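You operate a simulated robot arm through the tools that you are given. There is no shell and no other tool. Be economical: measure what you need, move in short steps, check, and stop when the job is done.

Carry out the task below with a simulated robot arm. There is one attempt and no reset: what you move stays moved.

Task
Hang the blue key on the blue peg and latch the key cabinet.
Fine: the OUT tag comes off the peg and stands on the key shelf.

Only the result counts: the job must be done as asked and must still hold three seconds after the hand-in. Knocking over, shifting, dropping, spilling or breaking anything else fails it.

Robot
A 7-joint arm with a two-finger parallel gripper, fixed in place. Base frame: the origin is at the foot of the arm, x ahead of it, y to its left, z up. Lengths are in m, angles in rad, forces in N, time in s.
With the tool pointing down near the work surface it reaches from about 0.24 to 0.72 m from the base axis. Its first joint turns from -2.007 to 2.007 rad. Payload 3.91 kg.
Tool frame: the origin (TCP) lies between the finger pads and is the grasp point; the fingertips stand 0.03 m ahead of it; z points along the fingers, y is the line along which they close. Largest opening 0.11 m; finger width 0.02, thickness 0.01; the body of the gripper, 0.048 by 0.112 m, starts 0.055 m behind the TCP.
Orientation is told as [roll, pitch, yaw] about the base's x, y, z axes, in that order, counted from this pose: with the fingers straight down and closing along the base's y, the tool's x points along the base's -x, its y along +y and its z along -z.

Tools
- The arm moves only by the tool move_arm. Its argument "moves" is text: rows parted by semicolons, each of 7 numbers parted by spaces: the shift along the base's x, y, z in m, then the turn, a rotation vector about the base's x, y, z in rad, then the opening in per cent of the stroke, from 0 (shut) to 100 (fully open). In form: tx ty tz rx ry rz fingers; .... A call has 1 to 12 rows; each row is the pose to reach, as a shift and turn from the pose commanded when the call began. Rows are played at 5 a second. More than 0.05 m and 0.15 rad between two rows, or a gripper value outside its range, and nothing of the call is played. A pose out of reach is approached as far as the arm can. The call stops where the force on the tool passes 60 N (or 10 N more than at its start, if that is more) or the arm is blocked; 0.2 s more then pass. Each finger travels about 0.108 m/s and halts on what it meets, pressing with about 41 N; the grip force reading is that of the motor and also rises with nothing between the fingers. The clock runs only during rows and for 0.2 s after the last one: add rows that repeat a pose to give the fingers time. It gives the time, the measured TCP pose, the force on the tool (base axes), the opening and the grip force at its end, in the units of the frame above (readings bear some noise).
- Cameras (640 x 400 px; columns grow to the right, rows downward): "scene" is fixed at [0.0477, -0.4991, 1.7744]; the picture's right is [0.77, -0.64, 0.00], its down [-0.34, -0.41, -0.85] and it looks along [0.54, 0.65, -0.53] (base axes); focal length 333 px, centre (320, 200). "wrist" rides on the gripper at [-0.036, 0, -0.057] in the tool frame; the picture's right is [0.00, -1.00, 0.00], its down [0.97, 0.00, -0.24] and it looks along [0.24, 0.00, 0.97] (tool axes); focal length 218 px, centre (320, 200). There is no depth. A picture from a camera that has moved, and an enlarged one, comes with that camera's place and axes in the base frame and with its lens.
- get_image(camera): a new picture of that camera. No time passes.
- lift_body(by): slides the trunk up (or, below 0, down) by that many m; the arm rides with it, the base frame stays. It gives what a move gives, with no picture.
- enlarge(camera, box): a new picture of the part [left, top, right, bottom] of that camera's present view, enlarged. No time passes.
- job_done(): hands the job in; it is judged then, once.

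Work in short steps. Places have to be worked out from the pictures, the camera data and where the tool is seen: move nearer, look again, correct. Check each grasp and each placing, and mend what went wrong. You have 120 turns and 68 pictures in all, those below and enlarged ones among them. Open the gripper and draw the arm clear of the work before you hand the job in, unless the task says otherwise; then end with one line.

The tools are called after "Request:" as a command line: name --argument value ..., lists and objects as JSON in quotes. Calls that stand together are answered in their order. move_arm: Moves the arm, as the interface text tells. Its arguments: {"type":"object","properties":{"moves":{"type":"string"}},"required":["moves"]} The other tools are called the same way: lift_body (by) slides the trunk up or down; get_image (camera) takes a picture; enlarge (camera, box) takes an enlarged picture of a part of a camera's view; job_done () hands the job in.

At the start:

```text
t: 0.0
position: [0.3608, 0.1692, 1.5494]
orientation: [-0.001, 0.0, 0.0]
ft_force: [0.6, 0.0, -0.6]
grip_width: 0.1101
grip_force: 0.0
trunk travel left (down, up): [-0.925, 0.065]
```

scene: 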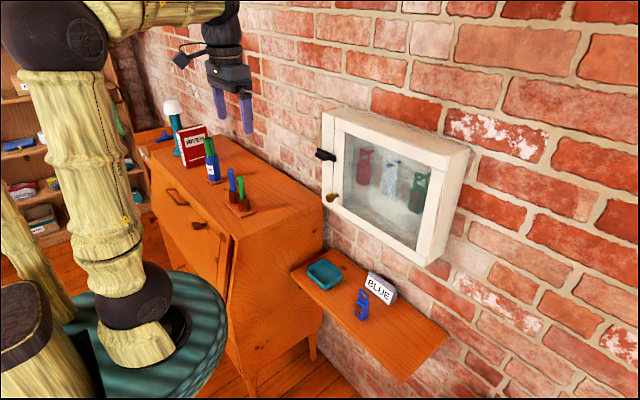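
wrist: 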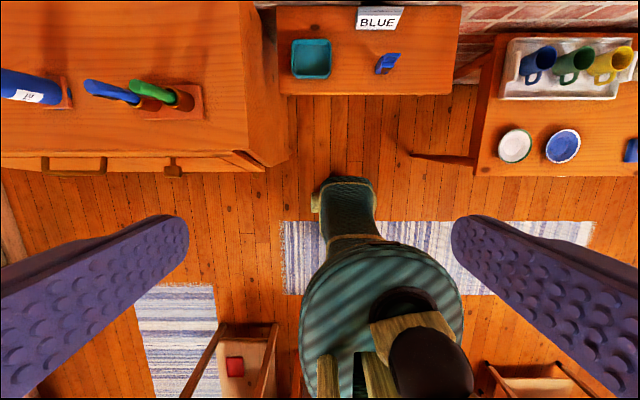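

I start with a close look at the cabinet and at the shelf below it.

Request:
enlarge --camera "scene" --box '[300, 90, 480, 270]'

Request:
enlarge --camera "scene" --box '[280, 230, 460, 390]'

```text
2.22 times, centred on (390, 180) of scene
camera zoom: at [0.0477, -0.4991, 1.7744], right [0.77, -0.64, 0.0], down [-0.34, -0.41, -0.85], along [0.54, 0.65, -0.53], focal length 740 px, centre (164, 244)
```

zoom: 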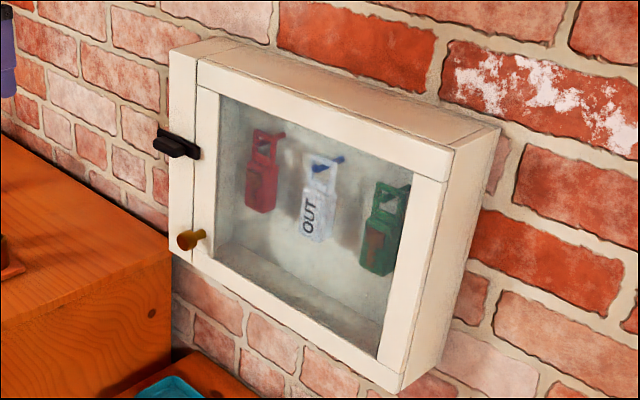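

```text
2.50 times, centred on (370, 310) of scene
camera zoom: at [0.0477, -0.4991, 1.7744], right [0.77, -0.64, 0.0], down [-0.34, -0.41, -0.85], along [0.54, 0.65, -0.53], focal length 832 px, centre (195, -75)
```

zoom: 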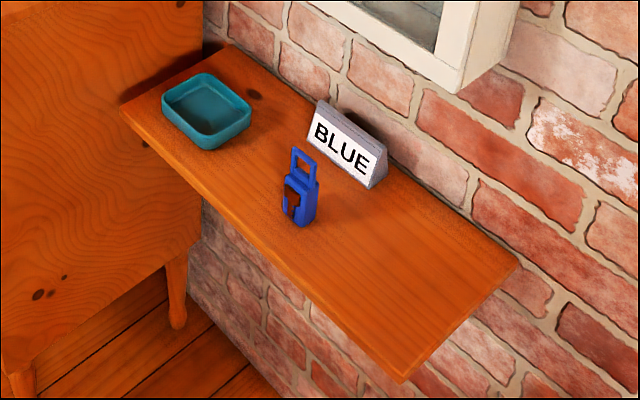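

The wall stands across +x. I put the cabinet front at about x=0.65, y -0.2..0.2, z 1.19..1.45, with the hinges on the -y side, and the key near (0.62, -0.02, 0.88). I turn the tool to point at the wall for a wrist view.

Request:
move_arm --moves "0 -0.01 -0.01 0 -0.143 0 100; 0 -0.02 -0.02 0 -0.286 0 100; 0 -0.03 -0.03 0 -0.429 0 100; 0 -0.04 -0.04 0 -0.571 0 100; 0 -0.05 -0.05 0 -0.714 0 100; 0 -0.06 -0.06 0 -0.857 0 100; 0 -0.07 -0.07 0 -1.0 0 100; 0 -0.08 -0.08 0 -1.143 0 100; 0 -0.09 -0.09 0 -1.286 0 100; 0 -0.1 -0.1 0 -1.428 0 100; 0 -0.11 -0.11 0 -1.571 0 100; 0 -0.11 -0.11 0 -1.571 0 100"

Request:
get_image --camera "wrist"

```text
t: 2.6
position: [0.4317, 0.1109, 1.5383]
orientation: [2.69, -1.567, -2.689]
ft_force: [0.6, -0.5, 0.3]
grip_width: 0.1101
grip_force: 0.1
out of reach, approached as far as the arm can: row 5, 6, 7, 8, 9, 10, 11, 12
trunk travel left (down, up): [-0.925, 0.065]
```

```text
63 pictures are left
camera wrist: at [0.3755, 0.1116, 1.5745], right [0.0, -1.0, 0.0], down [-0.24, 0.0, -0.97], along [0.97, 0.0, -0.24], focal length 218 px, centre (320, 200)
```

wrist: 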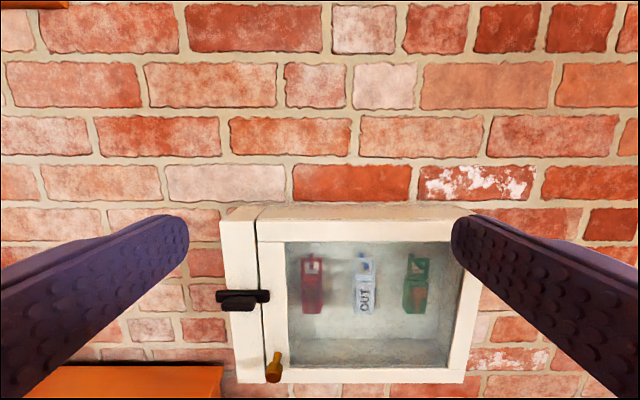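

The orientation is good and the door shows plainly. I lower the trunk to face the cabinet and look again.

Request:
lift_body --by -0.22

Request:
get_image --camera "wrist"

Request:
get_image --camera "scene"

```text
t: 4.9
position: [0.4346, 0.1111, 1.317]
orientation: [-0.593, -1.571, 0.593]
ft_force: [-0.5, -0.8, 0.2]
grip_width: 0.11
grip_force: 0.0
trunk travel left (down, up): [-0.705, 0.285]
```

```text
62 pictures are left
camera wrist: at [0.3773, 0.113, 1.3537], right [0.0, -1.0, 0.0], down [-0.24, 0.0, -0.97], along [0.97, 0.0, -0.24], focal length 218 px, centre (320, 200)
```

wrist: 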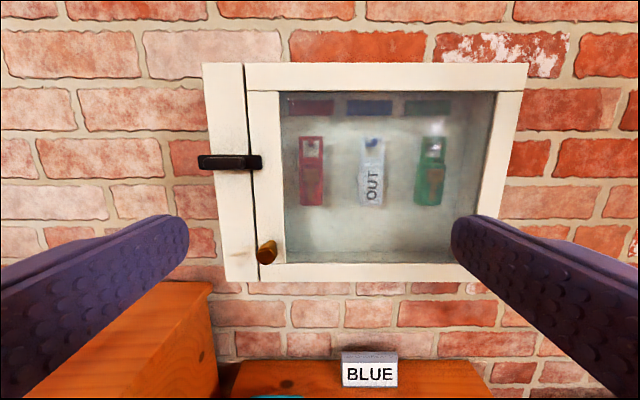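

```text
61 pictures are left
```

scene: 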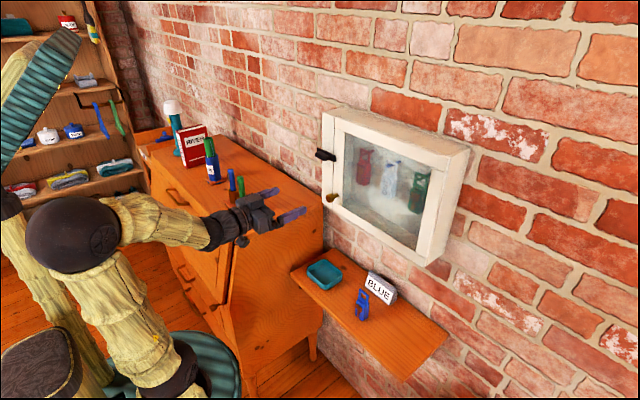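

The knob tip comes out near (0.666, 0.19, 1.205). The latch bar is near (0.68, 0.236, 1.333) and crosses the seam. I enlarge both.

Request:
enlarge --camera "wrist" --box '[180, 120, 320, 290]'

Request:
enlarge --camera "scene" --box '[300, 130, 360, 220]'

```text
2.35 times, centred on (250, 205) of wrist
camera zoom: at [0.3773, 0.113, 1.3537], right [0.0, -1.0, 0.0], down [-0.24, 0.0, -0.97], along [0.97, 0.0, -0.24], focal length 514 px, centre (485, 188)
```

zoom: 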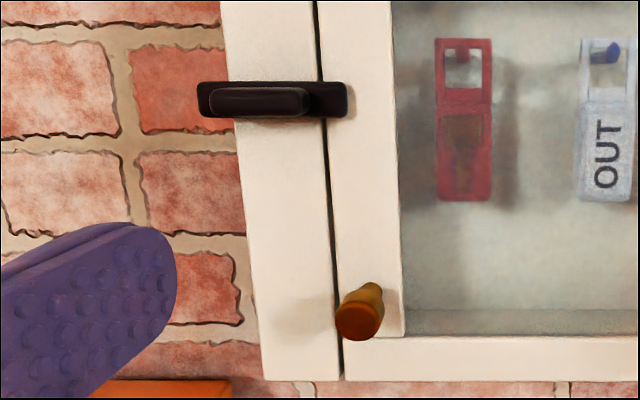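

```text
4.44 times, centred on (330, 175) of scene
camera zoom: at [0.0477, -0.4991, 1.7744], right [0.77, -0.64, 0.0], down [-0.34, -0.41, -0.85], along [0.54, 0.65, -0.53], focal length 1479 px, centre (276, 311)
```

zoom: 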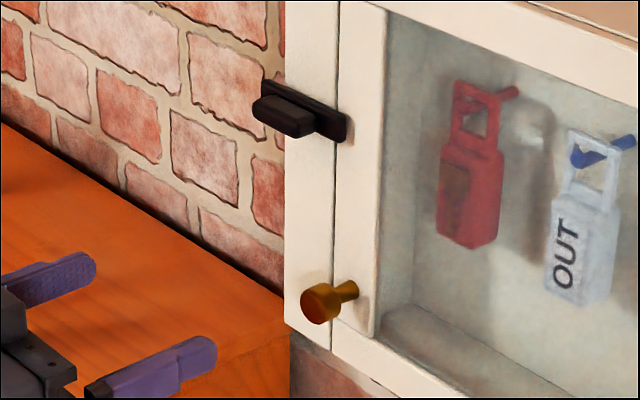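

The latch is a plate with a raised grip bar and it covers the seam. I roll the tool 90° so the fingers close vertically, and line up in front of the grip bar at y≈0.244, z≈1.331.

Request:
move_arm --moves "0.005 0.012 0.001 0.143 0 0 50; 0.01 0.024 0.002 0.286 0 0 50; 0.015 0.036 0.003 0.429 0 0 50; 0.02 0.048 0.004 0.571 0 0 50; 0.025 0.06 0.006 0.714 0 0 50; 0.03 0.072 0.008 0.857 0 0 50; 0.035 0.084 0.01 1.0 0 0 50; 0.04 0.096 0.011 1.143 0 0 50; 0.045 0.108 0.012 1.286 0 0 50; 0.05 0.12 0.013 1.428 0 0 50; 0.05 0.132 0.014 1.571 0 0 50; 0.05 0.132 0.014 1.571 0 0 50"

Request:
get_image --camera "wrist"

```text
t: 7.5
position: [0.4793, 0.1946, 1.4547]
orientation: [1.417, -0.226, -1.544]
ft_force: [0.9, -0.9, -0.4]
grip_width: 0.0549
grip_force: 0.0
out of reach, approached as far as the arm can: row 5, 6, 7, 8, 9, 10, 11, 12
trunk travel left (down, up): [-0.705, 0.285]
```

```text
58 pictures are left
camera wrist: at [0.4241, 0.1607, 1.4717], right [-0.15, -0.22, -0.96], down [-0.26, 0.95, -0.18], along [0.95, 0.23, -0.2], focal length 218 px, centre (320, 200)
```

wrist: 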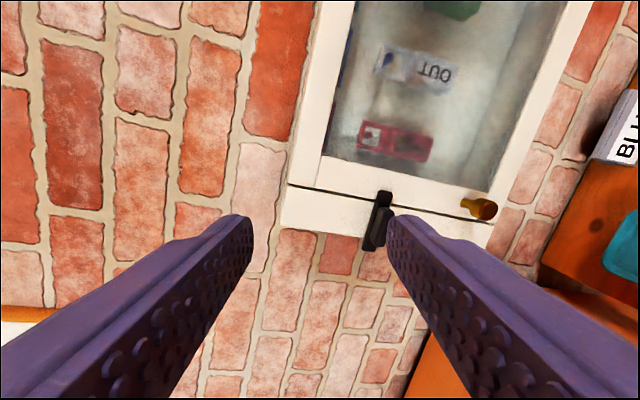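

The arm could not take that pose this close in. I move forward a little to learn what pose is commanded now.

Request:
move_arm --moves "0.02 0 0 0 0 0 50; 0.04 0 0 0 0 0 50; 0.06 0 0 0 0 0 50; 0.06 0 0 0 0 0 50; 0.06 0 0 0 0 0 50"

```text
t: 8.7
position: [0.5393, 0.1964, 1.4565]
orientation: [1.413, -0.226, -1.542]
ft_force: [0.5, -0.1, 0.4]
grip_width: 0.0549
grip_force: 0.1
trunk travel left (down, up): [-0.705, 0.285]
```

The commanded pose is simply the one reached. I correct the remaining tilt and line up on the latch.

Request:
move_arm --moves "0.01 0.016 -0.04 0.07 -0.05 0 50; 0.02 0.032 -0.08 0.15 -0.1 -0.005 50; 0.02 0.048 -0.125 0.2215 -0.15 -0.01 50; 0.02 0.048 -0.125 0.2215 -0.15 -0.01 50; 0.02 0.048 -0.125 0.2215 -0.15 -0.01 50"

Request:
get_image --camera "wrist"

```text
t: 9.9
position: [0.5593, 0.2436, 1.3303]
orientation: [1.571, -0.004, -1.569]
ft_force: [0.5, -1.3, -0.2]
grip_width: 0.0553
grip_force: 0.0
out of reach, approached as far as the arm can: row 1
trunk travel left (down, up): [-0.705, 0.285]
```

```text
57 pictures are left
camera wrist: at [0.5029, 0.2081, 1.3309], right [0.0, 0.0, -1.0], down [-0.24, 0.97, 0.0], along [0.97, 0.24, 0.0], focal length 218 px, centre (320, 200)
```

wrist: 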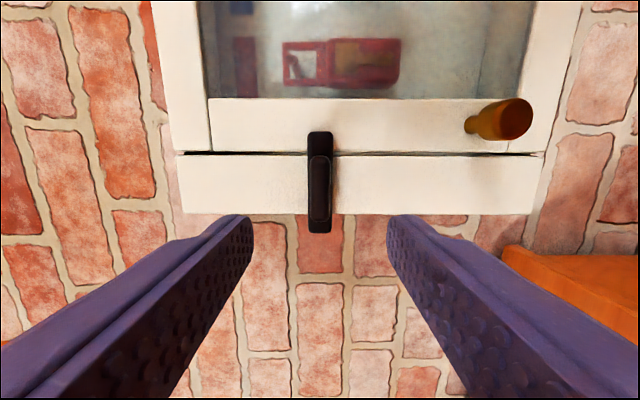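

I'm aligned with the bar. I advance until the tips straddle it, stopping short of the plate.

Request:
move_arm --moves "0.03 0 0 0 0 0 50; 0.06 0 0 0 0 0 50; 0.08 0 0 0 0 0 50; 0.09 0 0 0 0 0 50; 0.09 0 0 0 0 0 50"

Request:
get_image --camera "wrist"

Request:
enlarge --camera "scene" --box '[290, 120, 370, 210]'

```text
t: 11.1
position: [0.6482, 0.2455, 1.3301]
orientation: [1.571, -0.007, -1.572]
ft_force: [0.2, 0.0, 0.8]
grip_width: 0.0553
grip_force: 0.0
trunk travel left (down, up): [-0.705, 0.285]
```

```text
56 pictures are left
camera wrist: at [0.5925, 0.2099, 1.3306], right [0.0, -0.01, -1.0], down [-0.24, 0.97, 0.0], along [0.97, 0.24, 0.0], focal length 218 px, centre (320, 200)
```

wrist: 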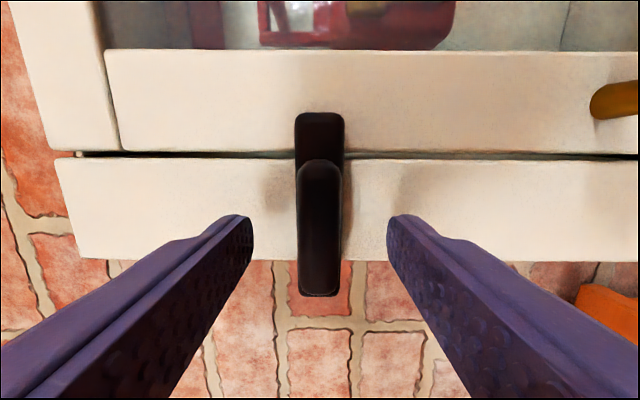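

```text
4.44 times, centred on (330, 165) of scene
camera zoom: at [0.0477, -0.4991, 1.7744], right [0.77, -0.64, 0.0], down [-0.34, -0.41, -0.85], along [0.54, 0.65, -0.53], focal length 1479 px, centre (276, 356)
```

zoom: 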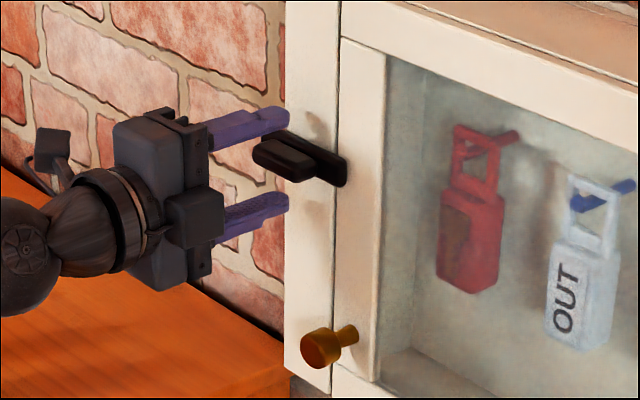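

The tips straddle the grip bar, so I close on it.

Request:
move_arm --moves "0 0 0 0 0 0 30; 0 0 0 0 0 0 10; 0 0 0 0 0 0 5; 0 0 0 0 0 0 5"

Request:
enlarge --camera "scene" --box '[290, 120, 370, 210]'

```text
t: 12.1
position: [0.6492, 0.2448, 1.3298]
orientation: [1.572, -0.005, -1.57]
ft_force: [1.6, 0.1, 4.1]
grip_width: 0.0156
grip_force: 45.4
trunk travel left (down, up): [-0.705, 0.285]
```

```text
4.44 times, centred on (330, 165) of scene
camera zoom: at [0.0477, -0.4991, 1.7744], right [0.77, -0.64, 0.0], down [-0.34, -0.41, -0.85], along [0.54, 0.65, -0.53], focal length 1479 px, centre (276, 356)
```

zoom: 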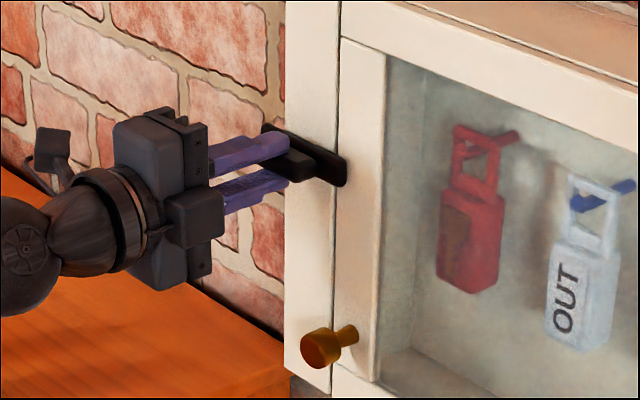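

I have the bar, 15.6 mm wide. I try a small slide toward +y.

Request:
move_arm --moves "0 0.004 0 0 0 0 5; 0 0.008 0 0 0 0 5; 0 0.008 0 0 0 0 5"

Request:
enlarge --camera "scene" --box '[290, 120, 370, 210]'

```text
t: 12.9
position: [0.649, 0.2441, 1.3301]
orientation: [1.567, -0.001, -1.578]
ft_force: [-7.6, -23.6, -7.4]
grip_width: 0.016
grip_force: 45.2
trunk travel left (down, up): [-0.705, 0.285]
```

```text
4.44 times, centred on (330, 165) of scene
camera zoom: at [0.0477, -0.4991, 1.7744], right [0.77, -0.64, 0.0], down [-0.34, -0.41, -0.85], along [0.54, 0.65, -0.53], focal length 1479 px, centre (276, 356)
```

zoom: 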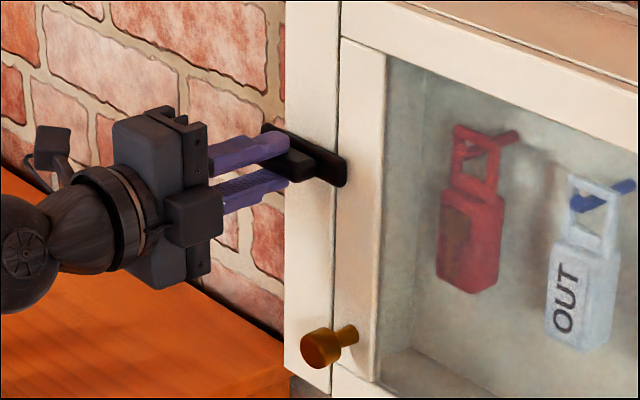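

It did not slide: 23 N of resistance and no motion. That points to a turn button, so I relax the slide and turn gently about x.

Request:
move_arm --moves "0 -0.008 0 0 0 0 5; 0 -0.008 0 -0.1 0 0 5; 0 -0.008 0 -0.2 0 0 5; 0 -0.008 0 -0.3 0 0 5; 0 -0.008 0 -0.3 0 0 5"

Request:
enlarge --camera "scene" --box '[290, 120, 370, 210]'

```text
t: 14.1
position: [0.6496, 0.2472, 1.3299]
orientation: [1.571, -0.307, -1.569]
ft_force: [-4.3, 1.4, -7.7]
grip_width: 0.0221
grip_force: 45.3
trunk travel left (down, up): [-0.705, 0.285]
```

```text
4.44 times, centred on (330, 165) of scene
camera zoom: at [0.0477, -0.4991, 1.7744], right [0.77, -0.64, 0.0], down [-0.34, -0.41, -0.85], along [0.54, 0.65, -0.53], focal length 1479 px, centre (276, 356)
```

zoom: 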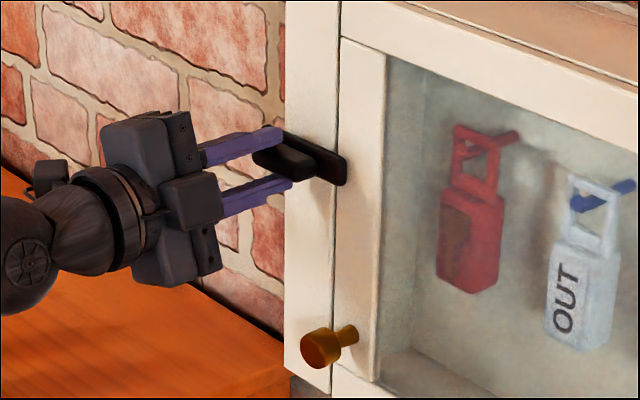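

That way it stayed put and the fingers were pried open. I go back to level and try the other direction.

Request:
move_arm --moves "0 0 0 0.1 0 0 5; 0 0 0 0.2 0 0 5; 0 -0.002 0 0.3 0 0 5; 0 -0.002 0 0.4 0 0 5; 0 -0.002 0 0.5 0 0 5; 0 -0.002 0 0.6 0 0 5; 0 -0.002 0 0.6 0 0 5"

Request:
enlarge --camera "scene" --box '[290, 120, 370, 210]'

```text
t: 15.7
position: [0.6487, 0.2451, 1.3316]
orientation: [1.573, 0.295, -1.568]
ft_force: [-1.1, 7.7, 0.9]
grip_width: 0.0159
grip_force: 44.9
trunk travel left (down, up): [-0.705, 0.285]
```

```text
4.44 times, centred on (330, 165) of scene
camera zoom: at [0.0477, -0.4991, 1.7744], right [0.77, -0.64, 0.0], down [-0.34, -0.41, -0.85], along [0.54, 0.65, -0.53], focal length 1479 px, centre (276, 356)
```

zoom: 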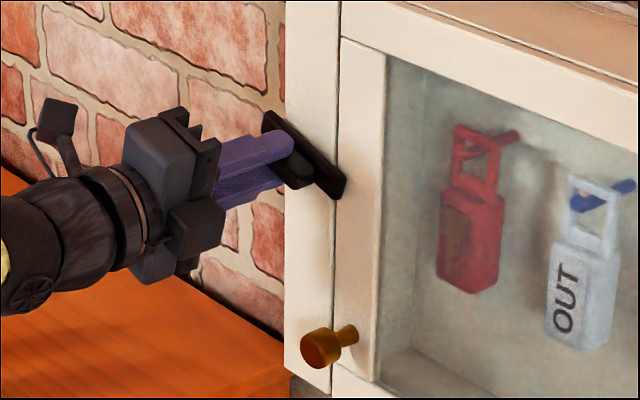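

It turns this way, door end going down. I continue toward vertical.

Request:
move_arm --moves "0 0 0 0.13 0 0 5; 0 0 0 0.26 0 0 5; 0 0 0 0.39 0 0 5; 0 0 0 0.52 0 0 5; 0 0 0 0.65 0 0 5; 0 0 0 0.78 0 0 5; 0 0 0 0.91 0 0 5; 0 0 0 1.04 0 0 5; 0 0 0 1.17 0 0 5; 0 0 0 1.26 0 0 5; 0 0 0 1.26 0 0 5"

Request:
enlarge --camera "scene" --box '[290, 120, 370, 210]'

```text
t: 18.1
position: [0.6481, 0.2397, 1.3344]
orientation: [2.115, 1.557, -1.027]
ft_force: [10.3, -3.7, 28.9]
grip_width: 0.0158
grip_force: 45.6
trunk travel left (down, up): [-0.705, 0.285]
```

```text
4.44 times, centred on (330, 165) of scene
camera zoom: at [0.0477, -0.4991, 1.7744], right [0.77, -0.64, 0.0], down [-0.34, -0.41, -0.85], along [0.54, 0.65, -0.53], focal length 1479 px, centre (276, 356)
```

zoom: 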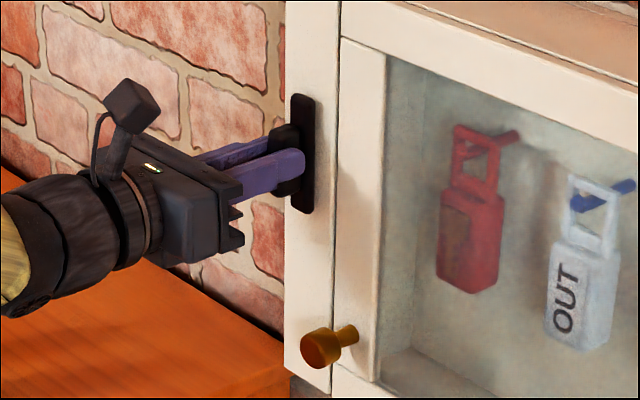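

The latch is now vertical and clear of the seam. I release it and back straight out.

Request:
move_arm --moves "0 0 0 0 0 0 15; 0 0 0 0 0 0 30; 0 0 0 0 0 0 30; -0.03 0 0 0 0 0 30; -0.07 0 0 0 0 0 30; -0.1 0 0 0 0 0 30; -0.1 0 0 0 0 0 30"

Request:
get_image --camera "wrist"

```text
t: 19.7
position: [0.5488, 0.2423, 1.3312]
orientation: [1.551, 1.556, -1.592]
ft_force: [0.8, 1.0, 0.0]
grip_width: 0.033
grip_force: 0.0
trunk travel left (down, up): [-0.705, 0.285]
```

```text
49 pictures are left
camera wrist: at [0.4927, 0.2431, 1.2954], right [0.0, 1.0, -0.02], down [-0.24, 0.02, 0.97], along [0.97, 0.0, 0.24], focal length 218 px, centre (320, 200)
```

wrist: 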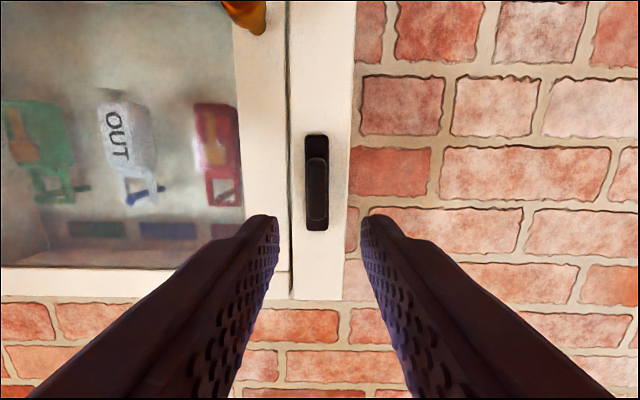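

The latch is clear. I roll back so the fingers close vertically and shift to the knob's column, then drop by the trunk.

Request:
move_arm --moves "0 -0.01 0 -0.14 0 0 40; 0 -0.02 0 -0.285 0 0 40; 0 -0.03 0 -0.43 0 0 40; 0 -0.04 0 -0.57 0 0 40; 0 -0.05 0 -0.715 0 0 40; 0 -0.052 0 -0.86 0 0 40; 0 -0.052 0 -1.0 0 0 40; 0 -0.052 0 -1.14 0 0 40; 0 -0.052 0 -1.285 0 0 40; 0 -0.052 0 -1.43 0 0 40; 0 -0.052 0 -1.56 0 0 40; 0 -0.052 0 -1.56 0 0 40"

Request:
lift_body --by -0.12

Request:
get_image --camera "wrist"

```text
t: 22.3
position: [0.5485, 0.191, 1.3316]
orientation: [1.571, -0.007, -1.571]
ft_force: [1.8, -0.3, 0.2]
grip_width: 0.044
grip_force: 0.1
trunk travel left (down, up): [-0.705, 0.285]
```

```text
t: 23.8
position: [0.5494, 0.191, 1.2119]
orientation: [1.571, -0.006, -1.57]
ft_force: [-0.5, 0.6, 0.3]
grip_width: 0.0442
grip_force: 0.1
trunk travel left (down, up): [-0.585, 0.405]
```

```text
48 pictures are left
camera wrist: at [0.4926, 0.1558, 1.2117], right [0.0, -0.01, -1.0], down [-0.24, 0.97, -0.01], along [0.97, 0.24, 0.0], focal length 218 px, centre (320, 200)
```

wrist: 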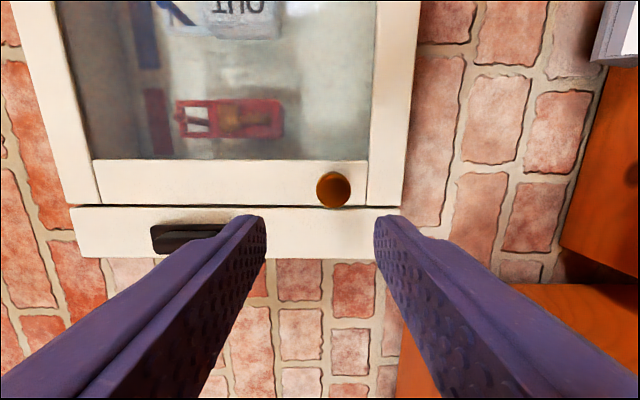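

The knob head is at about (0.665, 0.189, 1.2015). I advance with the fingers above and below it, then close.

Request:
move_arm --moves "0 -0.002 -0.01 0 0 0 50; 0.03 -0.002 -0.01 0 0 0 50; 0.06 -0.002 -0.01 0 0 0 50; 0.09 -0.002 -0.01 0 0 0 50; 0.101 -0.002 -0.01 0 0 0 50; 0.101 -0.002 -0.01 0 0 0 50; 0.101 -0.002 -0.01 0 0 0 20; 0.101 -0.002 -0.01 0 0 0 10; 0.101 -0.002 -0.01 0 0 0 10"

Request:
get_image --camera "wrist"

```text
t: 25.8
position: [0.6501, 0.189, 1.2003]
orientation: [1.57, -0.006, -1.572]
ft_force: [-0.5, -1.3, -3.2]
grip_width: 0.0277
grip_force: 44.9
trunk travel left (down, up): [-0.585, 0.405]
```

```text
47 pictures are left
camera wrist: at [0.5935, 0.154, 1.2011], right [0.0, -0.01, -1.0], down [-0.24, 0.97, -0.01], along [0.97, 0.24, 0.0], focal length 218 px, centre (320, 200)
```

wrist: 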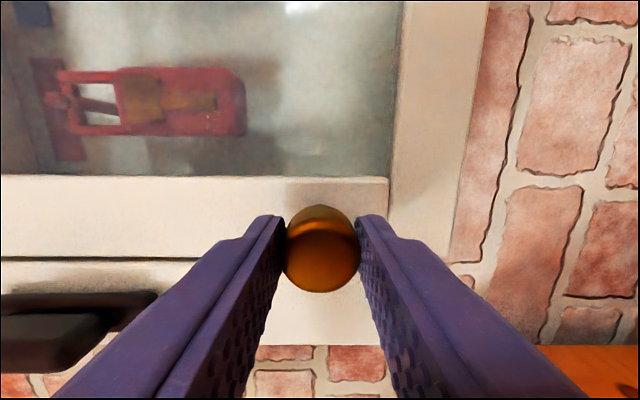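

The knob is held. I pull it along the door's arc (hinge about x 0.70, y -0.155), turning with it.

Request:
move_arm --moves "-0.017 -0.003 0 0 0 0.05 10; -0.034 -0.0067 0 0 0 0.1 10; -0.051 -0.0115 0 0 0 0.15 10; -0.0673 -0.0168 0 0 0 0.2 10; -0.084 -0.023 0 0 0 0.25 10; -0.0995 -0.030 0 0 0 0.3 10; -0.0995 -0.030 0 0 0 0.3 10"

Request:
get_image --camera "scene"

```text
t: 27.4
position: [0.5505, 0.1574, 1.1997]
orientation: [1.571, -0.003, -1.273]
ft_force: [3.0, -10.1, -3.8]
grip_width: 0.0277
grip_force: 44.9
trunk travel left (down, up): [-0.585, 0.405]
```

```text
46 pictures are left
```

scene: 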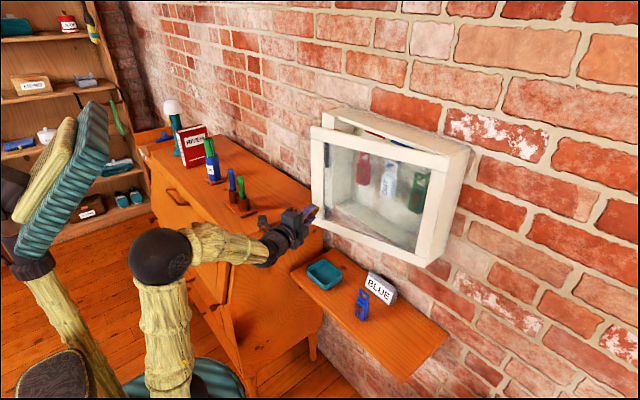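

The door is opening cleanly. I keep pulling and let the knob pivot in the fingers.

Request:
move_arm --moves "-0.015 -0.008 0 0 0 0 10; -0.0305 -0.0167 0 0 0 0 10; -0.045 -0.026 0 0 0 0 10; -0.0593 -0.0361 0 0 0 0 10; -0.073 -0.047 0 0 0 0 10; -0.086 -0.0583 0 0 0 0 10; -0.086 -0.0583 0 0 0 0 10"

Request:
get_image --camera "scene"

```text
t: 29.0
position: [0.4632, 0.1024, 1.1994]
orientation: [1.568, -0.006, -1.268]
ft_force: [-5.3, 10.0, -5.5]
grip_width: 0.0276
grip_force: 44.8
trunk travel left (down, up): [-0.585, 0.405]
```

```text
45 pictures are left
```

scene: 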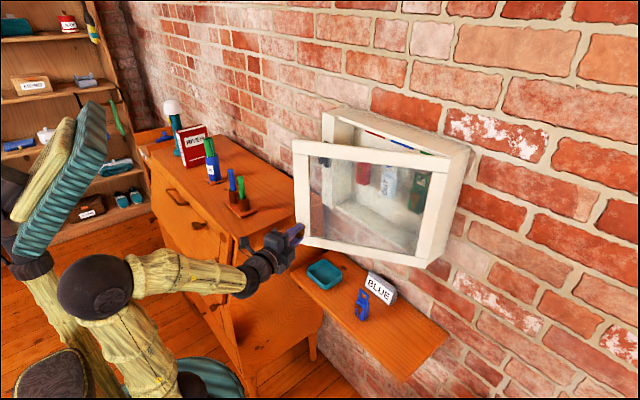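

The door stands at about 0.6 rad. I release, back off, swing around its free edge to the +y side, and close the fingers for pushing from inside.

Request:
move_arm --moves "0 0 0 0 0 0 30; 0 0 0 0 0 0 50; 0 0 0 0 0 0 50; -0.03 -0.01 0 0 0 0 50; -0.06 -0.018 0 0 0 0 50; -0.06 0.02 0 0 0 -0.1 20; -0.06 0.065 0 0 0 -0.2 0; -0.06 0.11 0 0 0 -0.3 0; -0.05 0.13 0 0 0 -0.3 0; -0.05 0.13 0 0 0 -0.3 0"

Request:
get_image --camera "scene"

Request:
get_image --camera "wrist"

```text
t: 31.2
position: [0.4134, 0.2317, 1.202]
orientation: [1.572, -0.005, -1.571]
ft_force: [-0.1, -0.3, 0.5]
grip_width: 0.0
grip_force: 37.6
out of reach, approached as far as the arm can: row 4, 5, 6
trunk travel left (down, up): [-0.585, 0.405]
```

```text
44 pictures are left
```

scene: 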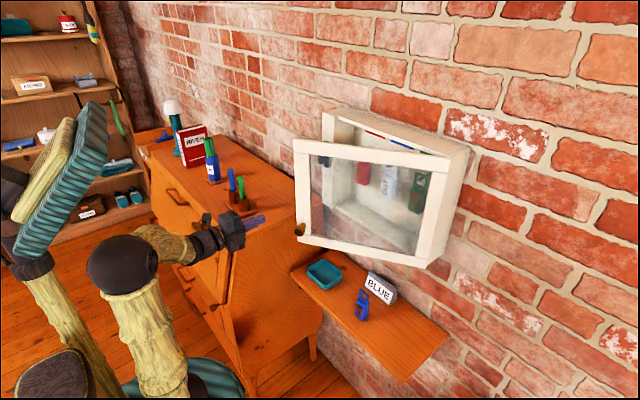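

```text
43 pictures are left
camera wrist: at [0.3578, 0.1958, 1.202], right [0.0, -0.01, -1.0], down [-0.24, 0.97, -0.01], along [0.97, 0.24, 0.0], focal length 218 px, centre (320, 200)
```

wrist: 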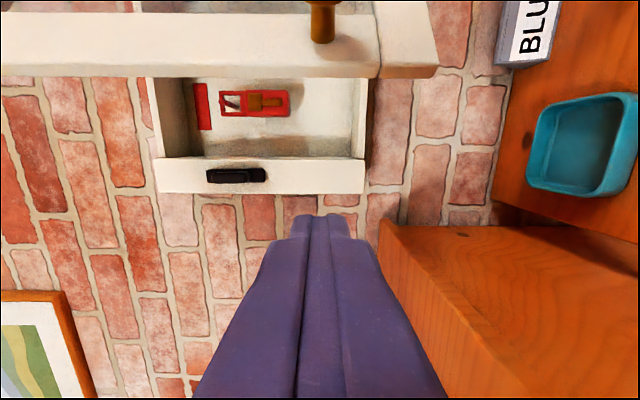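

The door holds where it is. Its bottom rail is at about z 1.135–1.165, so I drop to that height and go just inside the door, ready to sweep toward -y.

Request:
move_arm --moves "0.02 0 -0.025 0 0 0 0; 0.04 -0.005 -0.05 0 0 0 0; 0.07 -0.005 -0.05 0 0 0 0; 0.1 -0.005 -0.05 0 0 0 0; 0.1 -0.03 -0.05 0 0 0 0; 0.1 -0.055 -0.05 0 0 0 0; 0.1 -0.08 -0.05 0 0 0 0; 0.1 -0.105 -0.05 0 0 0 0; 0.1 -0.13 -0.05 0 0 0 0; 0.1 -0.13 -0.05 0 0 0 0"

Request:
get_image --camera "scene"

```text
t: 33.2
position: [0.5054, 0.1302, 1.1501]
orientation: [1.569, -0.012, -1.528]
ft_force: [-26.5, 28.3, -1.3]
grip_width: 0.0
grip_force: 37.8
trunk travel left (down, up): [-0.585, 0.405]
stopped in row 9: the force on the tool passed its limit (the readings are from after the stop); the commanded pose is now the measured one
```

```text
42 pictures are left
```

scene: 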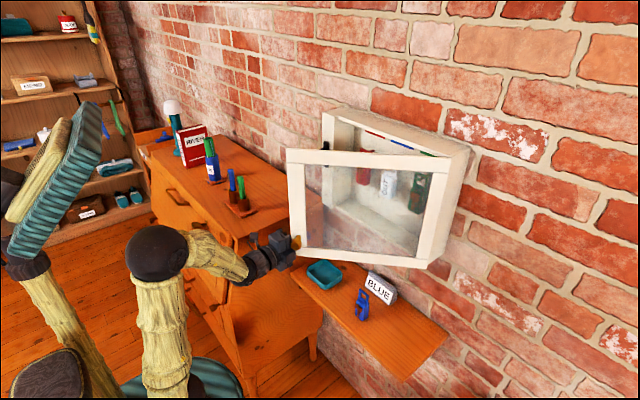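

The palm is blocking the door edge. I back off, raise to z 1.2, and yaw the tool parallel to the door so the whole hand can slip inside it.

Request:
move_arm --moves "-0.02 0.03 0.01 0 0 -0.12 0; -0.044 0.06 0.03 0 0 -0.26 0; -0.044 0.06 0.05 0 0 -0.4 0; -0.044 0.06 0.05 0 0 -0.54 0; -0.044 0.06 0.05 0 0 -0.68 0; -0.044 0.06 0.05 0 0 -0.82 0; -0.044 0.06 0.05 0 0 -0.86 0; -0.044 0.06 0.05 0 0 -0.86 0"

Request:
get_image --camera "scene"

Request:
get_image --camera "wrist"

```text
t: 35.0
position: [0.4678, 0.1794, 1.1988]
orientation: [1.566, -0.006, -2.406]
ft_force: [0.4, -0.6, -0.7]
grip_width: 0.0
grip_force: 37.4
trunk travel left (down, up): [-0.585, 0.405]
```

```text
41 pictures are left
```

scene: 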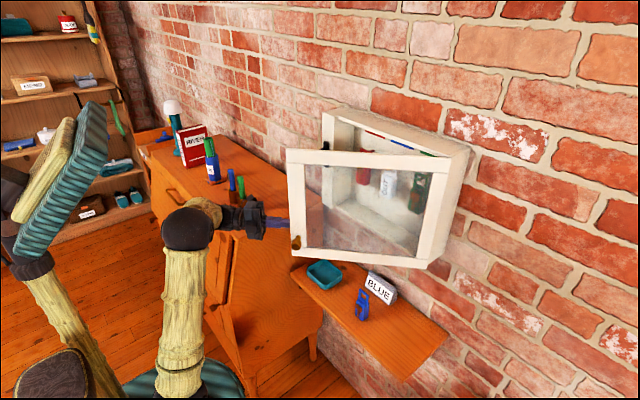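

```text
40 pictures are left
camera wrist: at [0.403, 0.1987, 1.2008], right [-0.01, 0.0, -1.0], down [0.56, 0.83, -0.01], along [0.83, -0.56, -0.01], focal length 218 px, centre (320, 200)
```

wrist: 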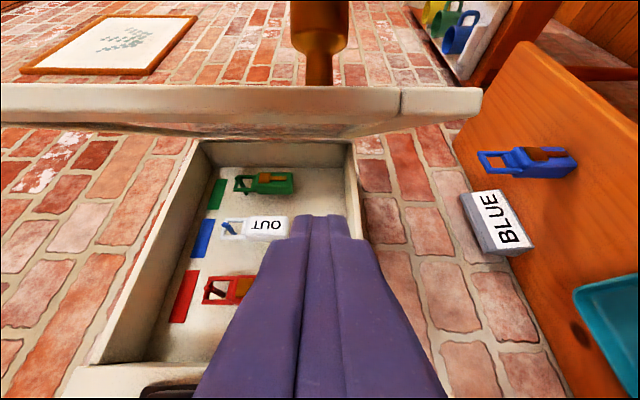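

The hand is parallel to the door and just inside it. I slide in along the tool axis.

Request:
move_arm --moves "0.036 -0.03 0 0 0 0 0; 0.068 -0.06 0 0 0 0 0; 0.1 -0.092 0 0 0 0 0; 0.127 -0.12 0 0 0 0 0; 0.127 -0.12 0 0 0 0 0"

Request:
get_image --camera "scene"

```text
t: 36.2
position: [0.594, 0.0604, 1.1989]
orientation: [1.565, -0.007, -2.404]
ft_force: [0.5, 0.2, 0.0]
grip_width: 0.0002
grip_force: 37.7
trunk travel left (down, up): [-0.585, 0.405]
```

```text
39 pictures are left
```

scene: 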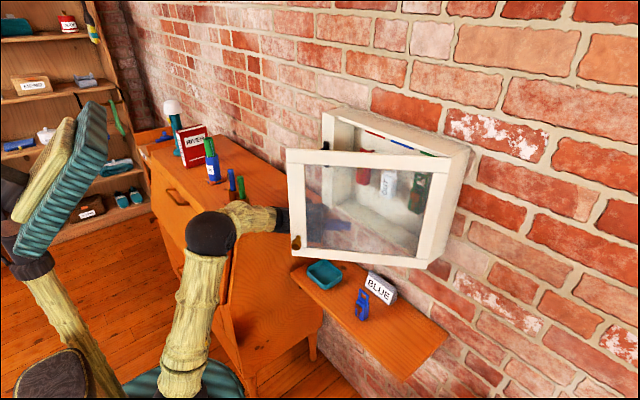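

No contact so far. I sweep the hand along the door's arc toward 90°.

Request:
move_arm --moves "-0.012 -0.012 0 0 0 0.06 0; -0.025 -0.025 0 0 0 0.13 0; -0.037 -0.037 0 0 0 0.2 0; -0.049 -0.05 0 0 0 0.265 0; -0.059 -0.061 0 0 0 0.33 0; -0.068 -0.072 0 0 0 0.39 0; -0.077 -0.083 0 0 0 0.45 0; -0.086 -0.094 0 0 0 0.515 0; -0.092 -0.106 0 0 0 0.58 0; -0.098 -0.119 0 0 0 0.64 0; -0.104 -0.131 0 0 0 0.7 0; -0.109 -0.144 0 0 0 0.765 0"

Request:
get_image --camera "scene"

```text
t: 38.8
position: [0.4838, -0.0856, 1.1998]
orientation: [1.565, -0.005, -1.639]
ft_force: [0.3, 0.0, 0.1]
grip_width: 0.0003
grip_force: 37.4
trunk travel left (down, up): [-0.585, 0.405]
```

```text
38 pictures are left
```

scene: 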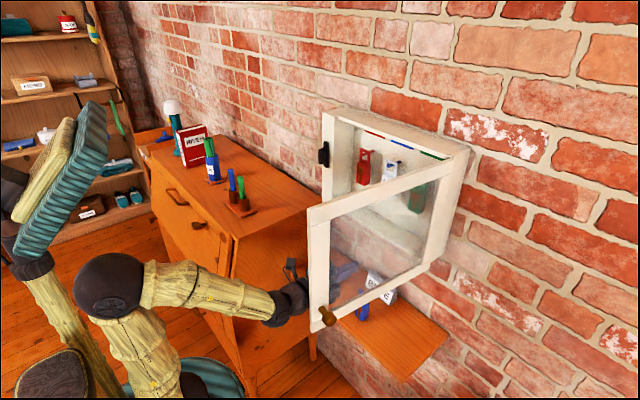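

It's at about 85° and free-moving. I push on to about 105–110°.

Request:
move_arm --moves "-0.004 -0.02 0 0 0 0.1 0; -0.009 -0.043 0 0 0 0.2 0; -0.01 -0.065 0 0 0 0.3 0; -0.01 -0.088 0 0 0 0.4 0; -0.01 -0.088 0 0 0 0.4 0"

Request:
get_image --camera "scene"

```text
t: 40.0
position: [0.4759, -0.1723, 1.1993]
orientation: [1.565, -0.006, -1.24]
ft_force: [0.0, 0.6, 0.5]
grip_width: 0.0
grip_force: 37.9
trunk travel left (down, up): [-0.585, 0.405]
```

```text
37 pictures are left
```

scene: 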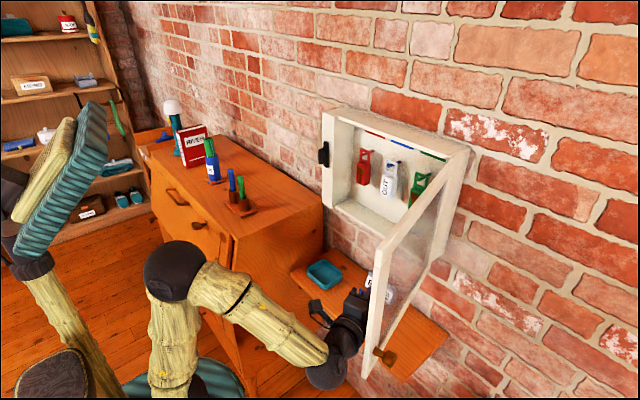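

The door is well open, about 110°. I move back to the cabinet's middle, straighten the yaw, and roll so the fingers close along y.

Request:
move_arm --moves "0 0.04 0 0 0 0 0; 0 0.08 0.01 0 0 -0.11 0; 0 0.12 0.02 0 0 -0.22 0; 0 0.16 0.04 0 0 -0.33 0; 0 0.2 0.06 0 0 -0.33 0; 0 0.21 0.08 0 0 -0.33 0; 0 0.21 0.08 0 0 -0.33 0"

Request:
move_arm --moves "0 0 0 -0.14 0 0 20; 0 0 0 -0.285 0 0 40; 0 0 0 -0.43 0 0 60; 0 0 0 -0.57 0 0 60; 0 0 0 -0.715 0 0 60; 0 0 0 -0.86 0 0 60; 0 0 0 -1.0 0 0 60; 0 0 0 -1.14 0 0 60; 0 0 0 -1.285 0 0 60; 0 0 0 -1.43 0 0 60; 0 0 0 -1.565 0 0 60; 0 0 0 -1.565 0 0 60"

Request:
get_image --camera "wrist"

```text
t: 41.6
position: [0.4763, 0.0386, 1.277]
orientation: [1.567, -0.006, -1.569]
ft_force: [-0.5, 0.1, -0.9]
grip_width: 0.0
grip_force: 37.9
trunk travel left (down, up): [-0.585, 0.405]
```

```text
t: 44.2
position: [0.4755, 0.0377, 1.2798]
orientation: [-1.39, -1.571, 1.387]
ft_force: [-0.1, -0.3, -0.2]
grip_width: 0.066
grip_force: 0.0
trunk travel left (down, up): [-0.585, 0.405]
```

```text
36 pictures are left
camera wrist: at [0.4197, 0.0388, 1.3162], right [-0.01, -1.0, 0.0], down [-0.24, 0.0, -0.97], along [0.97, -0.01, -0.24], focal length 218 px, centre (320, 200)
```

wrist: 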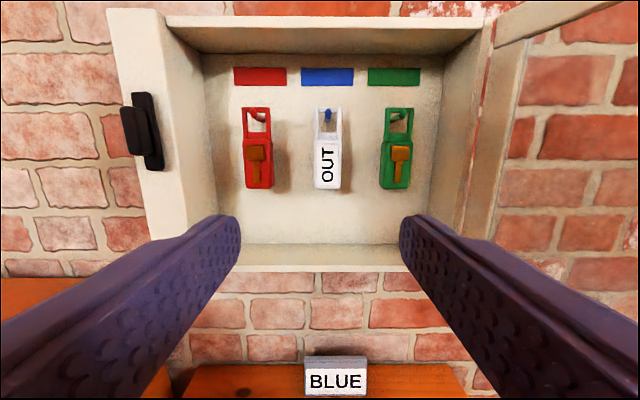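

A clear view of pegs and tags. I zoom in on the tag and peg.

Request:
enlarge --camera "wrist" --box '[230, 60, 430, 200]'

Request:
enlarge --camera "scene" --box '[340, 120, 460, 220]'

```text
2.86 times, centred on (330, 130) of wrist
camera zoom: at [0.4197, 0.0388, 1.3162], right [-0.01, -1.0, 0.0], down [-0.24, 0.0, -0.97], along [0.97, -0.01, -0.24], focal length 624 px, centre (291, 400)
```

zoom: 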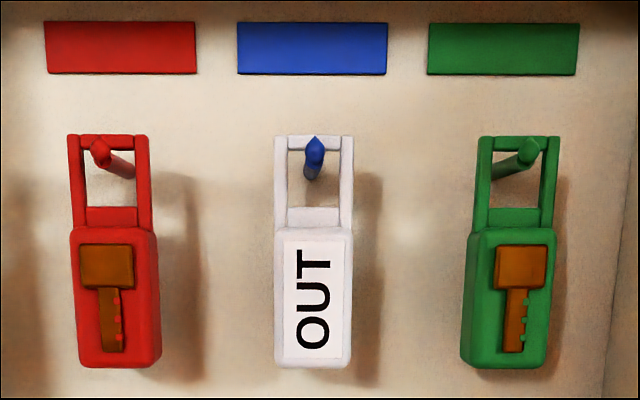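

```text
4.00 times, centred on (400, 170) of scene
camera zoom: at [0.0477, -0.4991, 1.7744], right [0.77, -0.64, 0.0], down [-0.34, -0.41, -0.85], along [0.54, 0.65, -0.53], focal length 1331 px, centre (0, 320)
```

zoom: 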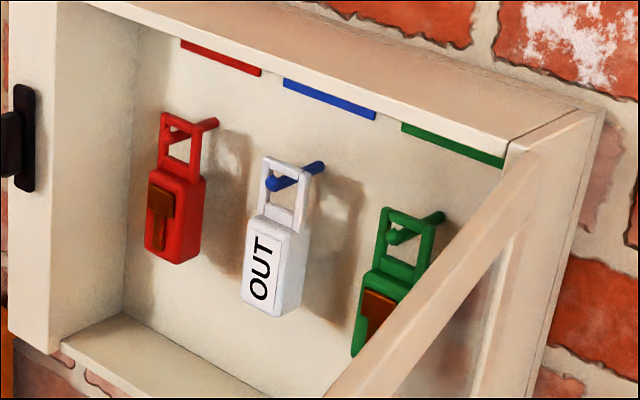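

By triangulation the tag is centred at y≈0.0245 with its front at x≈0.732. The body runs z 1.259–1.318, the loop top is at 1.366, and the peg is at z≈1.357 from x 0.733 to 0.786. I approach part-way and check.

Request:
move_arm --moves "0.03 -0.013 0.013 0 0 0 60; 0.07 -0.013 0.013 0 0 0 60; 0.11 -0.013 0.013 0 0 0 60; 0.15 -0.013 0.013 0 0 0 60; 0.18 -0.013 0.013 0 0 0 60; 0.18 -0.013 0.013 0 0 0 60"

Request:
get_image --camera "wrist"

```text
t: 45.6
position: [0.6553, 0.0244, 1.2922]
orientation: [-0.876, -1.571, 0.872]
ft_force: [0.2, -0.6, 0.5]
grip_width: 0.066
grip_force: 0.1
trunk travel left (down, up): [-0.585, 0.405]
```

```text
33 pictures are left
camera wrist: at [0.5991, 0.0257, 1.3295], right [0.0, -1.0, 0.0], down [-0.24, 0.0, -0.97], along [0.97, 0.0, -0.24], focal length 218 px, centre (320, 200)
```

wrist: 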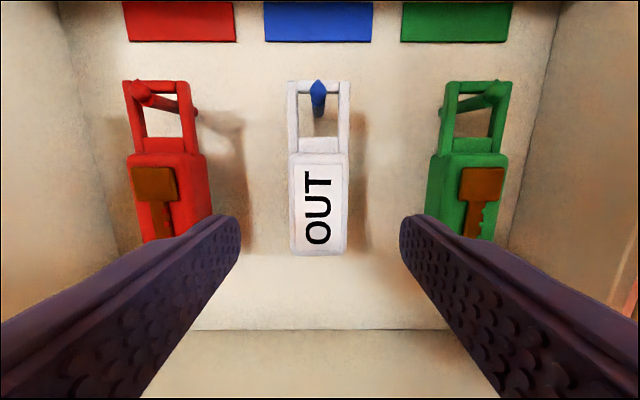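

Centred. I go in to x≈0.745, keeping the tips short of the back wall at about 0.787, then close.

Request:
move_arm --moves "0.03 0.001 0 0 0 0 60; 0.06 0.001 0 0 0 0 60; 0.08 0.001 0 0 0 0 60; 0.088 0.001 0 0 0 0 60; 0.088 0.001 0 0 0 0 60; 0.088 0.001 0 0 0 0 40; 0.088 0.001 0 0 0 0 25; 0.088 0.001 0 0 0 0 25; 0.088 0.001 0 0 0 0 25"

Request:
get_image --camera "wrist"

```text
t: 47.6
position: [0.7432, 0.0252, 1.2924]
orientation: [-0.798, -1.57, 0.795]
ft_force: [-0.5, 0.9, -0.1]
grip_width: 0.0389
grip_force: 41.0
trunk travel left (down, up): [-0.585, 0.405]
```

```text
32 pictures are left
camera wrist: at [0.687, 0.0266, 1.3296], right [-0.01, -1.0, 0.0], down [-0.24, 0.0, -0.97], along [0.97, -0.01, -0.24], focal length 218 px, centre (320, 200)
```

wrist: 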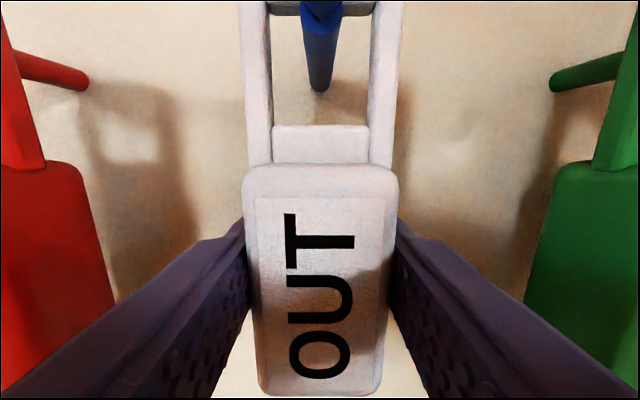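

I hold the tag at 38.9 mm. I lift about 12 mm to clear the peg tip and look.

Request:
move_arm --moves "0 0 0.005 0 0 0 25; 0 0 0.009 0 0 0 25; 0 0 0.012 0 0 0 25; 0 0 0.012 0 0 0 25"

Request:
get_image --camera "wrist"

Request:
enlarge --camera "scene" --box '[340, 120, 460, 220]'

```text
t: 48.6
position: [0.7429, 0.0267, 1.3041]
orientation: [-0.661, -1.568, 0.658]
ft_force: [0.6, -0.1, -1.1]
grip_width: 0.0389
grip_force: 40.9
trunk travel left (down, up): [-0.585, 0.405]
```

```text
31 pictures are left
camera wrist: at [0.6873, 0.0271, 1.3414], right [0.0, -1.0, 0.0], down [-0.24, 0.0, -0.97], along [0.97, 0.0, -0.24], focal length 218 px, centre (320, 200)
```

wrist: 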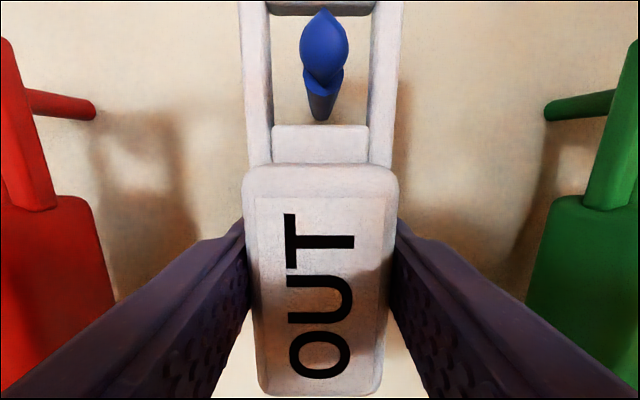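

```text
4.00 times, centred on (400, 170) of scene
camera zoom: at [0.0477, -0.4991, 1.7744], right [0.77, -0.64, 0.0], down [-0.34, -0.41, -0.85], along [0.54, 0.65, -0.53], focal length 1331 px, centre (0, 320)
```

zoom: 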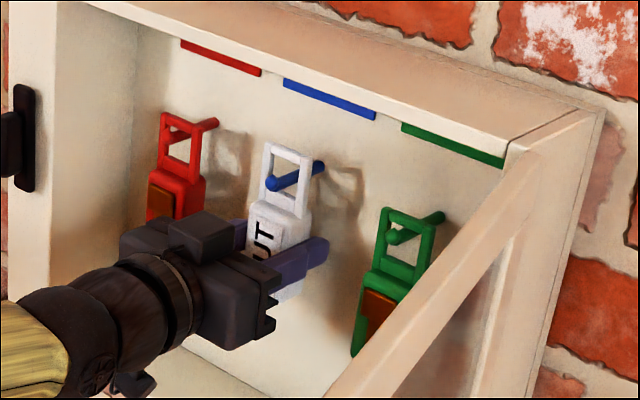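

The peg floats mid-hole, so I pull the tag straight out.

Request:
move_arm --moves "-0.02 0 0 0 0 0 25; -0.04 0 0 0 0 0 25; -0.07 0 0 0 0 0 25; -0.11 0 0 0 0 0 25; -0.15 0 0 0 0 0 25; -0.19 0 0 0 0 0 25; -0.22 0 0 0 0 0 25; -0.22 0 0 0 0 0 25"

Request:
get_image --camera "wrist"

Request:
get_image --camera "scene"

```text
t: 50.4
position: [0.5217, 0.0255, 1.303]
orientation: [-0.493, -1.569, 0.487]
ft_force: [0.3, 0.0, -0.6]
grip_width: 0.0392
grip_force: 41.3
trunk travel left (down, up): [-0.585, 0.405]
```

```text
29 pictures are left
camera wrist: at [0.4665, 0.026, 1.3405], right [-0.01, -1.0, 0.0], down [-0.24, 0.0, -0.97], along [0.97, -0.01, -0.24], focal length 218 px, centre (320, 200)
```

wrist: 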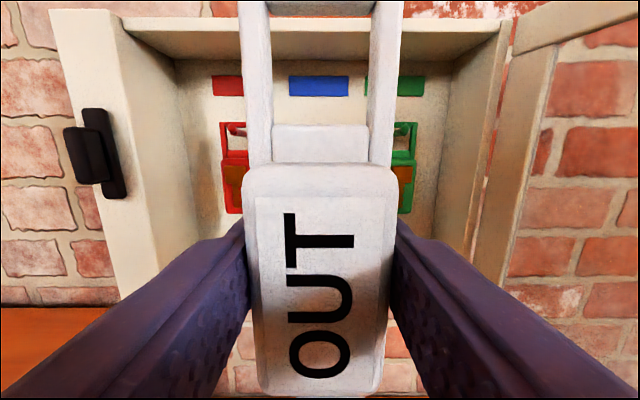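

```text
28 pictures are left
```

scene: 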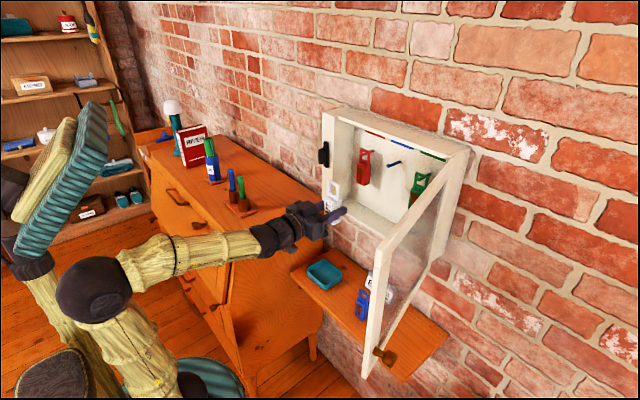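

The tag is out. I lower the trunk so the hand is just above key height, below the door's bottom edge, and look at the shelf.

Request:
lift_body --by -0.24

Request:
get_image --camera "wrist"

Request:
get_image --camera "scene"

```text
t: 52.9
position: [0.5221, 0.0251, 1.0636]
orientation: [-0.885, -1.569, 0.882]
ft_force: [-0.1, 0.2, -1.0]
grip_width: 0.0391
grip_force: 40.8
trunk travel left (down, up): [-0.345, 0.645]
```

```text
27 pictures are left
camera wrist: at [0.4666, 0.026, 1.1008], right [-0.01, -1.0, 0.0], down [-0.24, 0.0, -0.97], along [0.97, -0.01, -0.24], focal length 218 px, centre (320, 200)
```

wrist: 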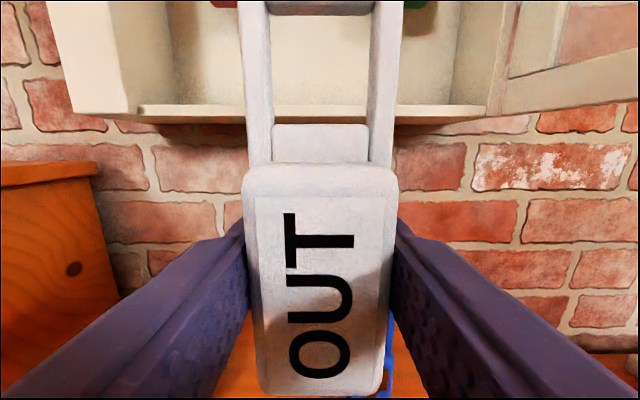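

```text
26 pictures are left
```

scene: 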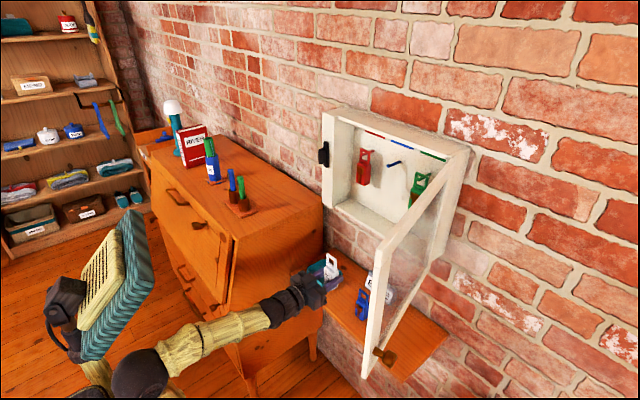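

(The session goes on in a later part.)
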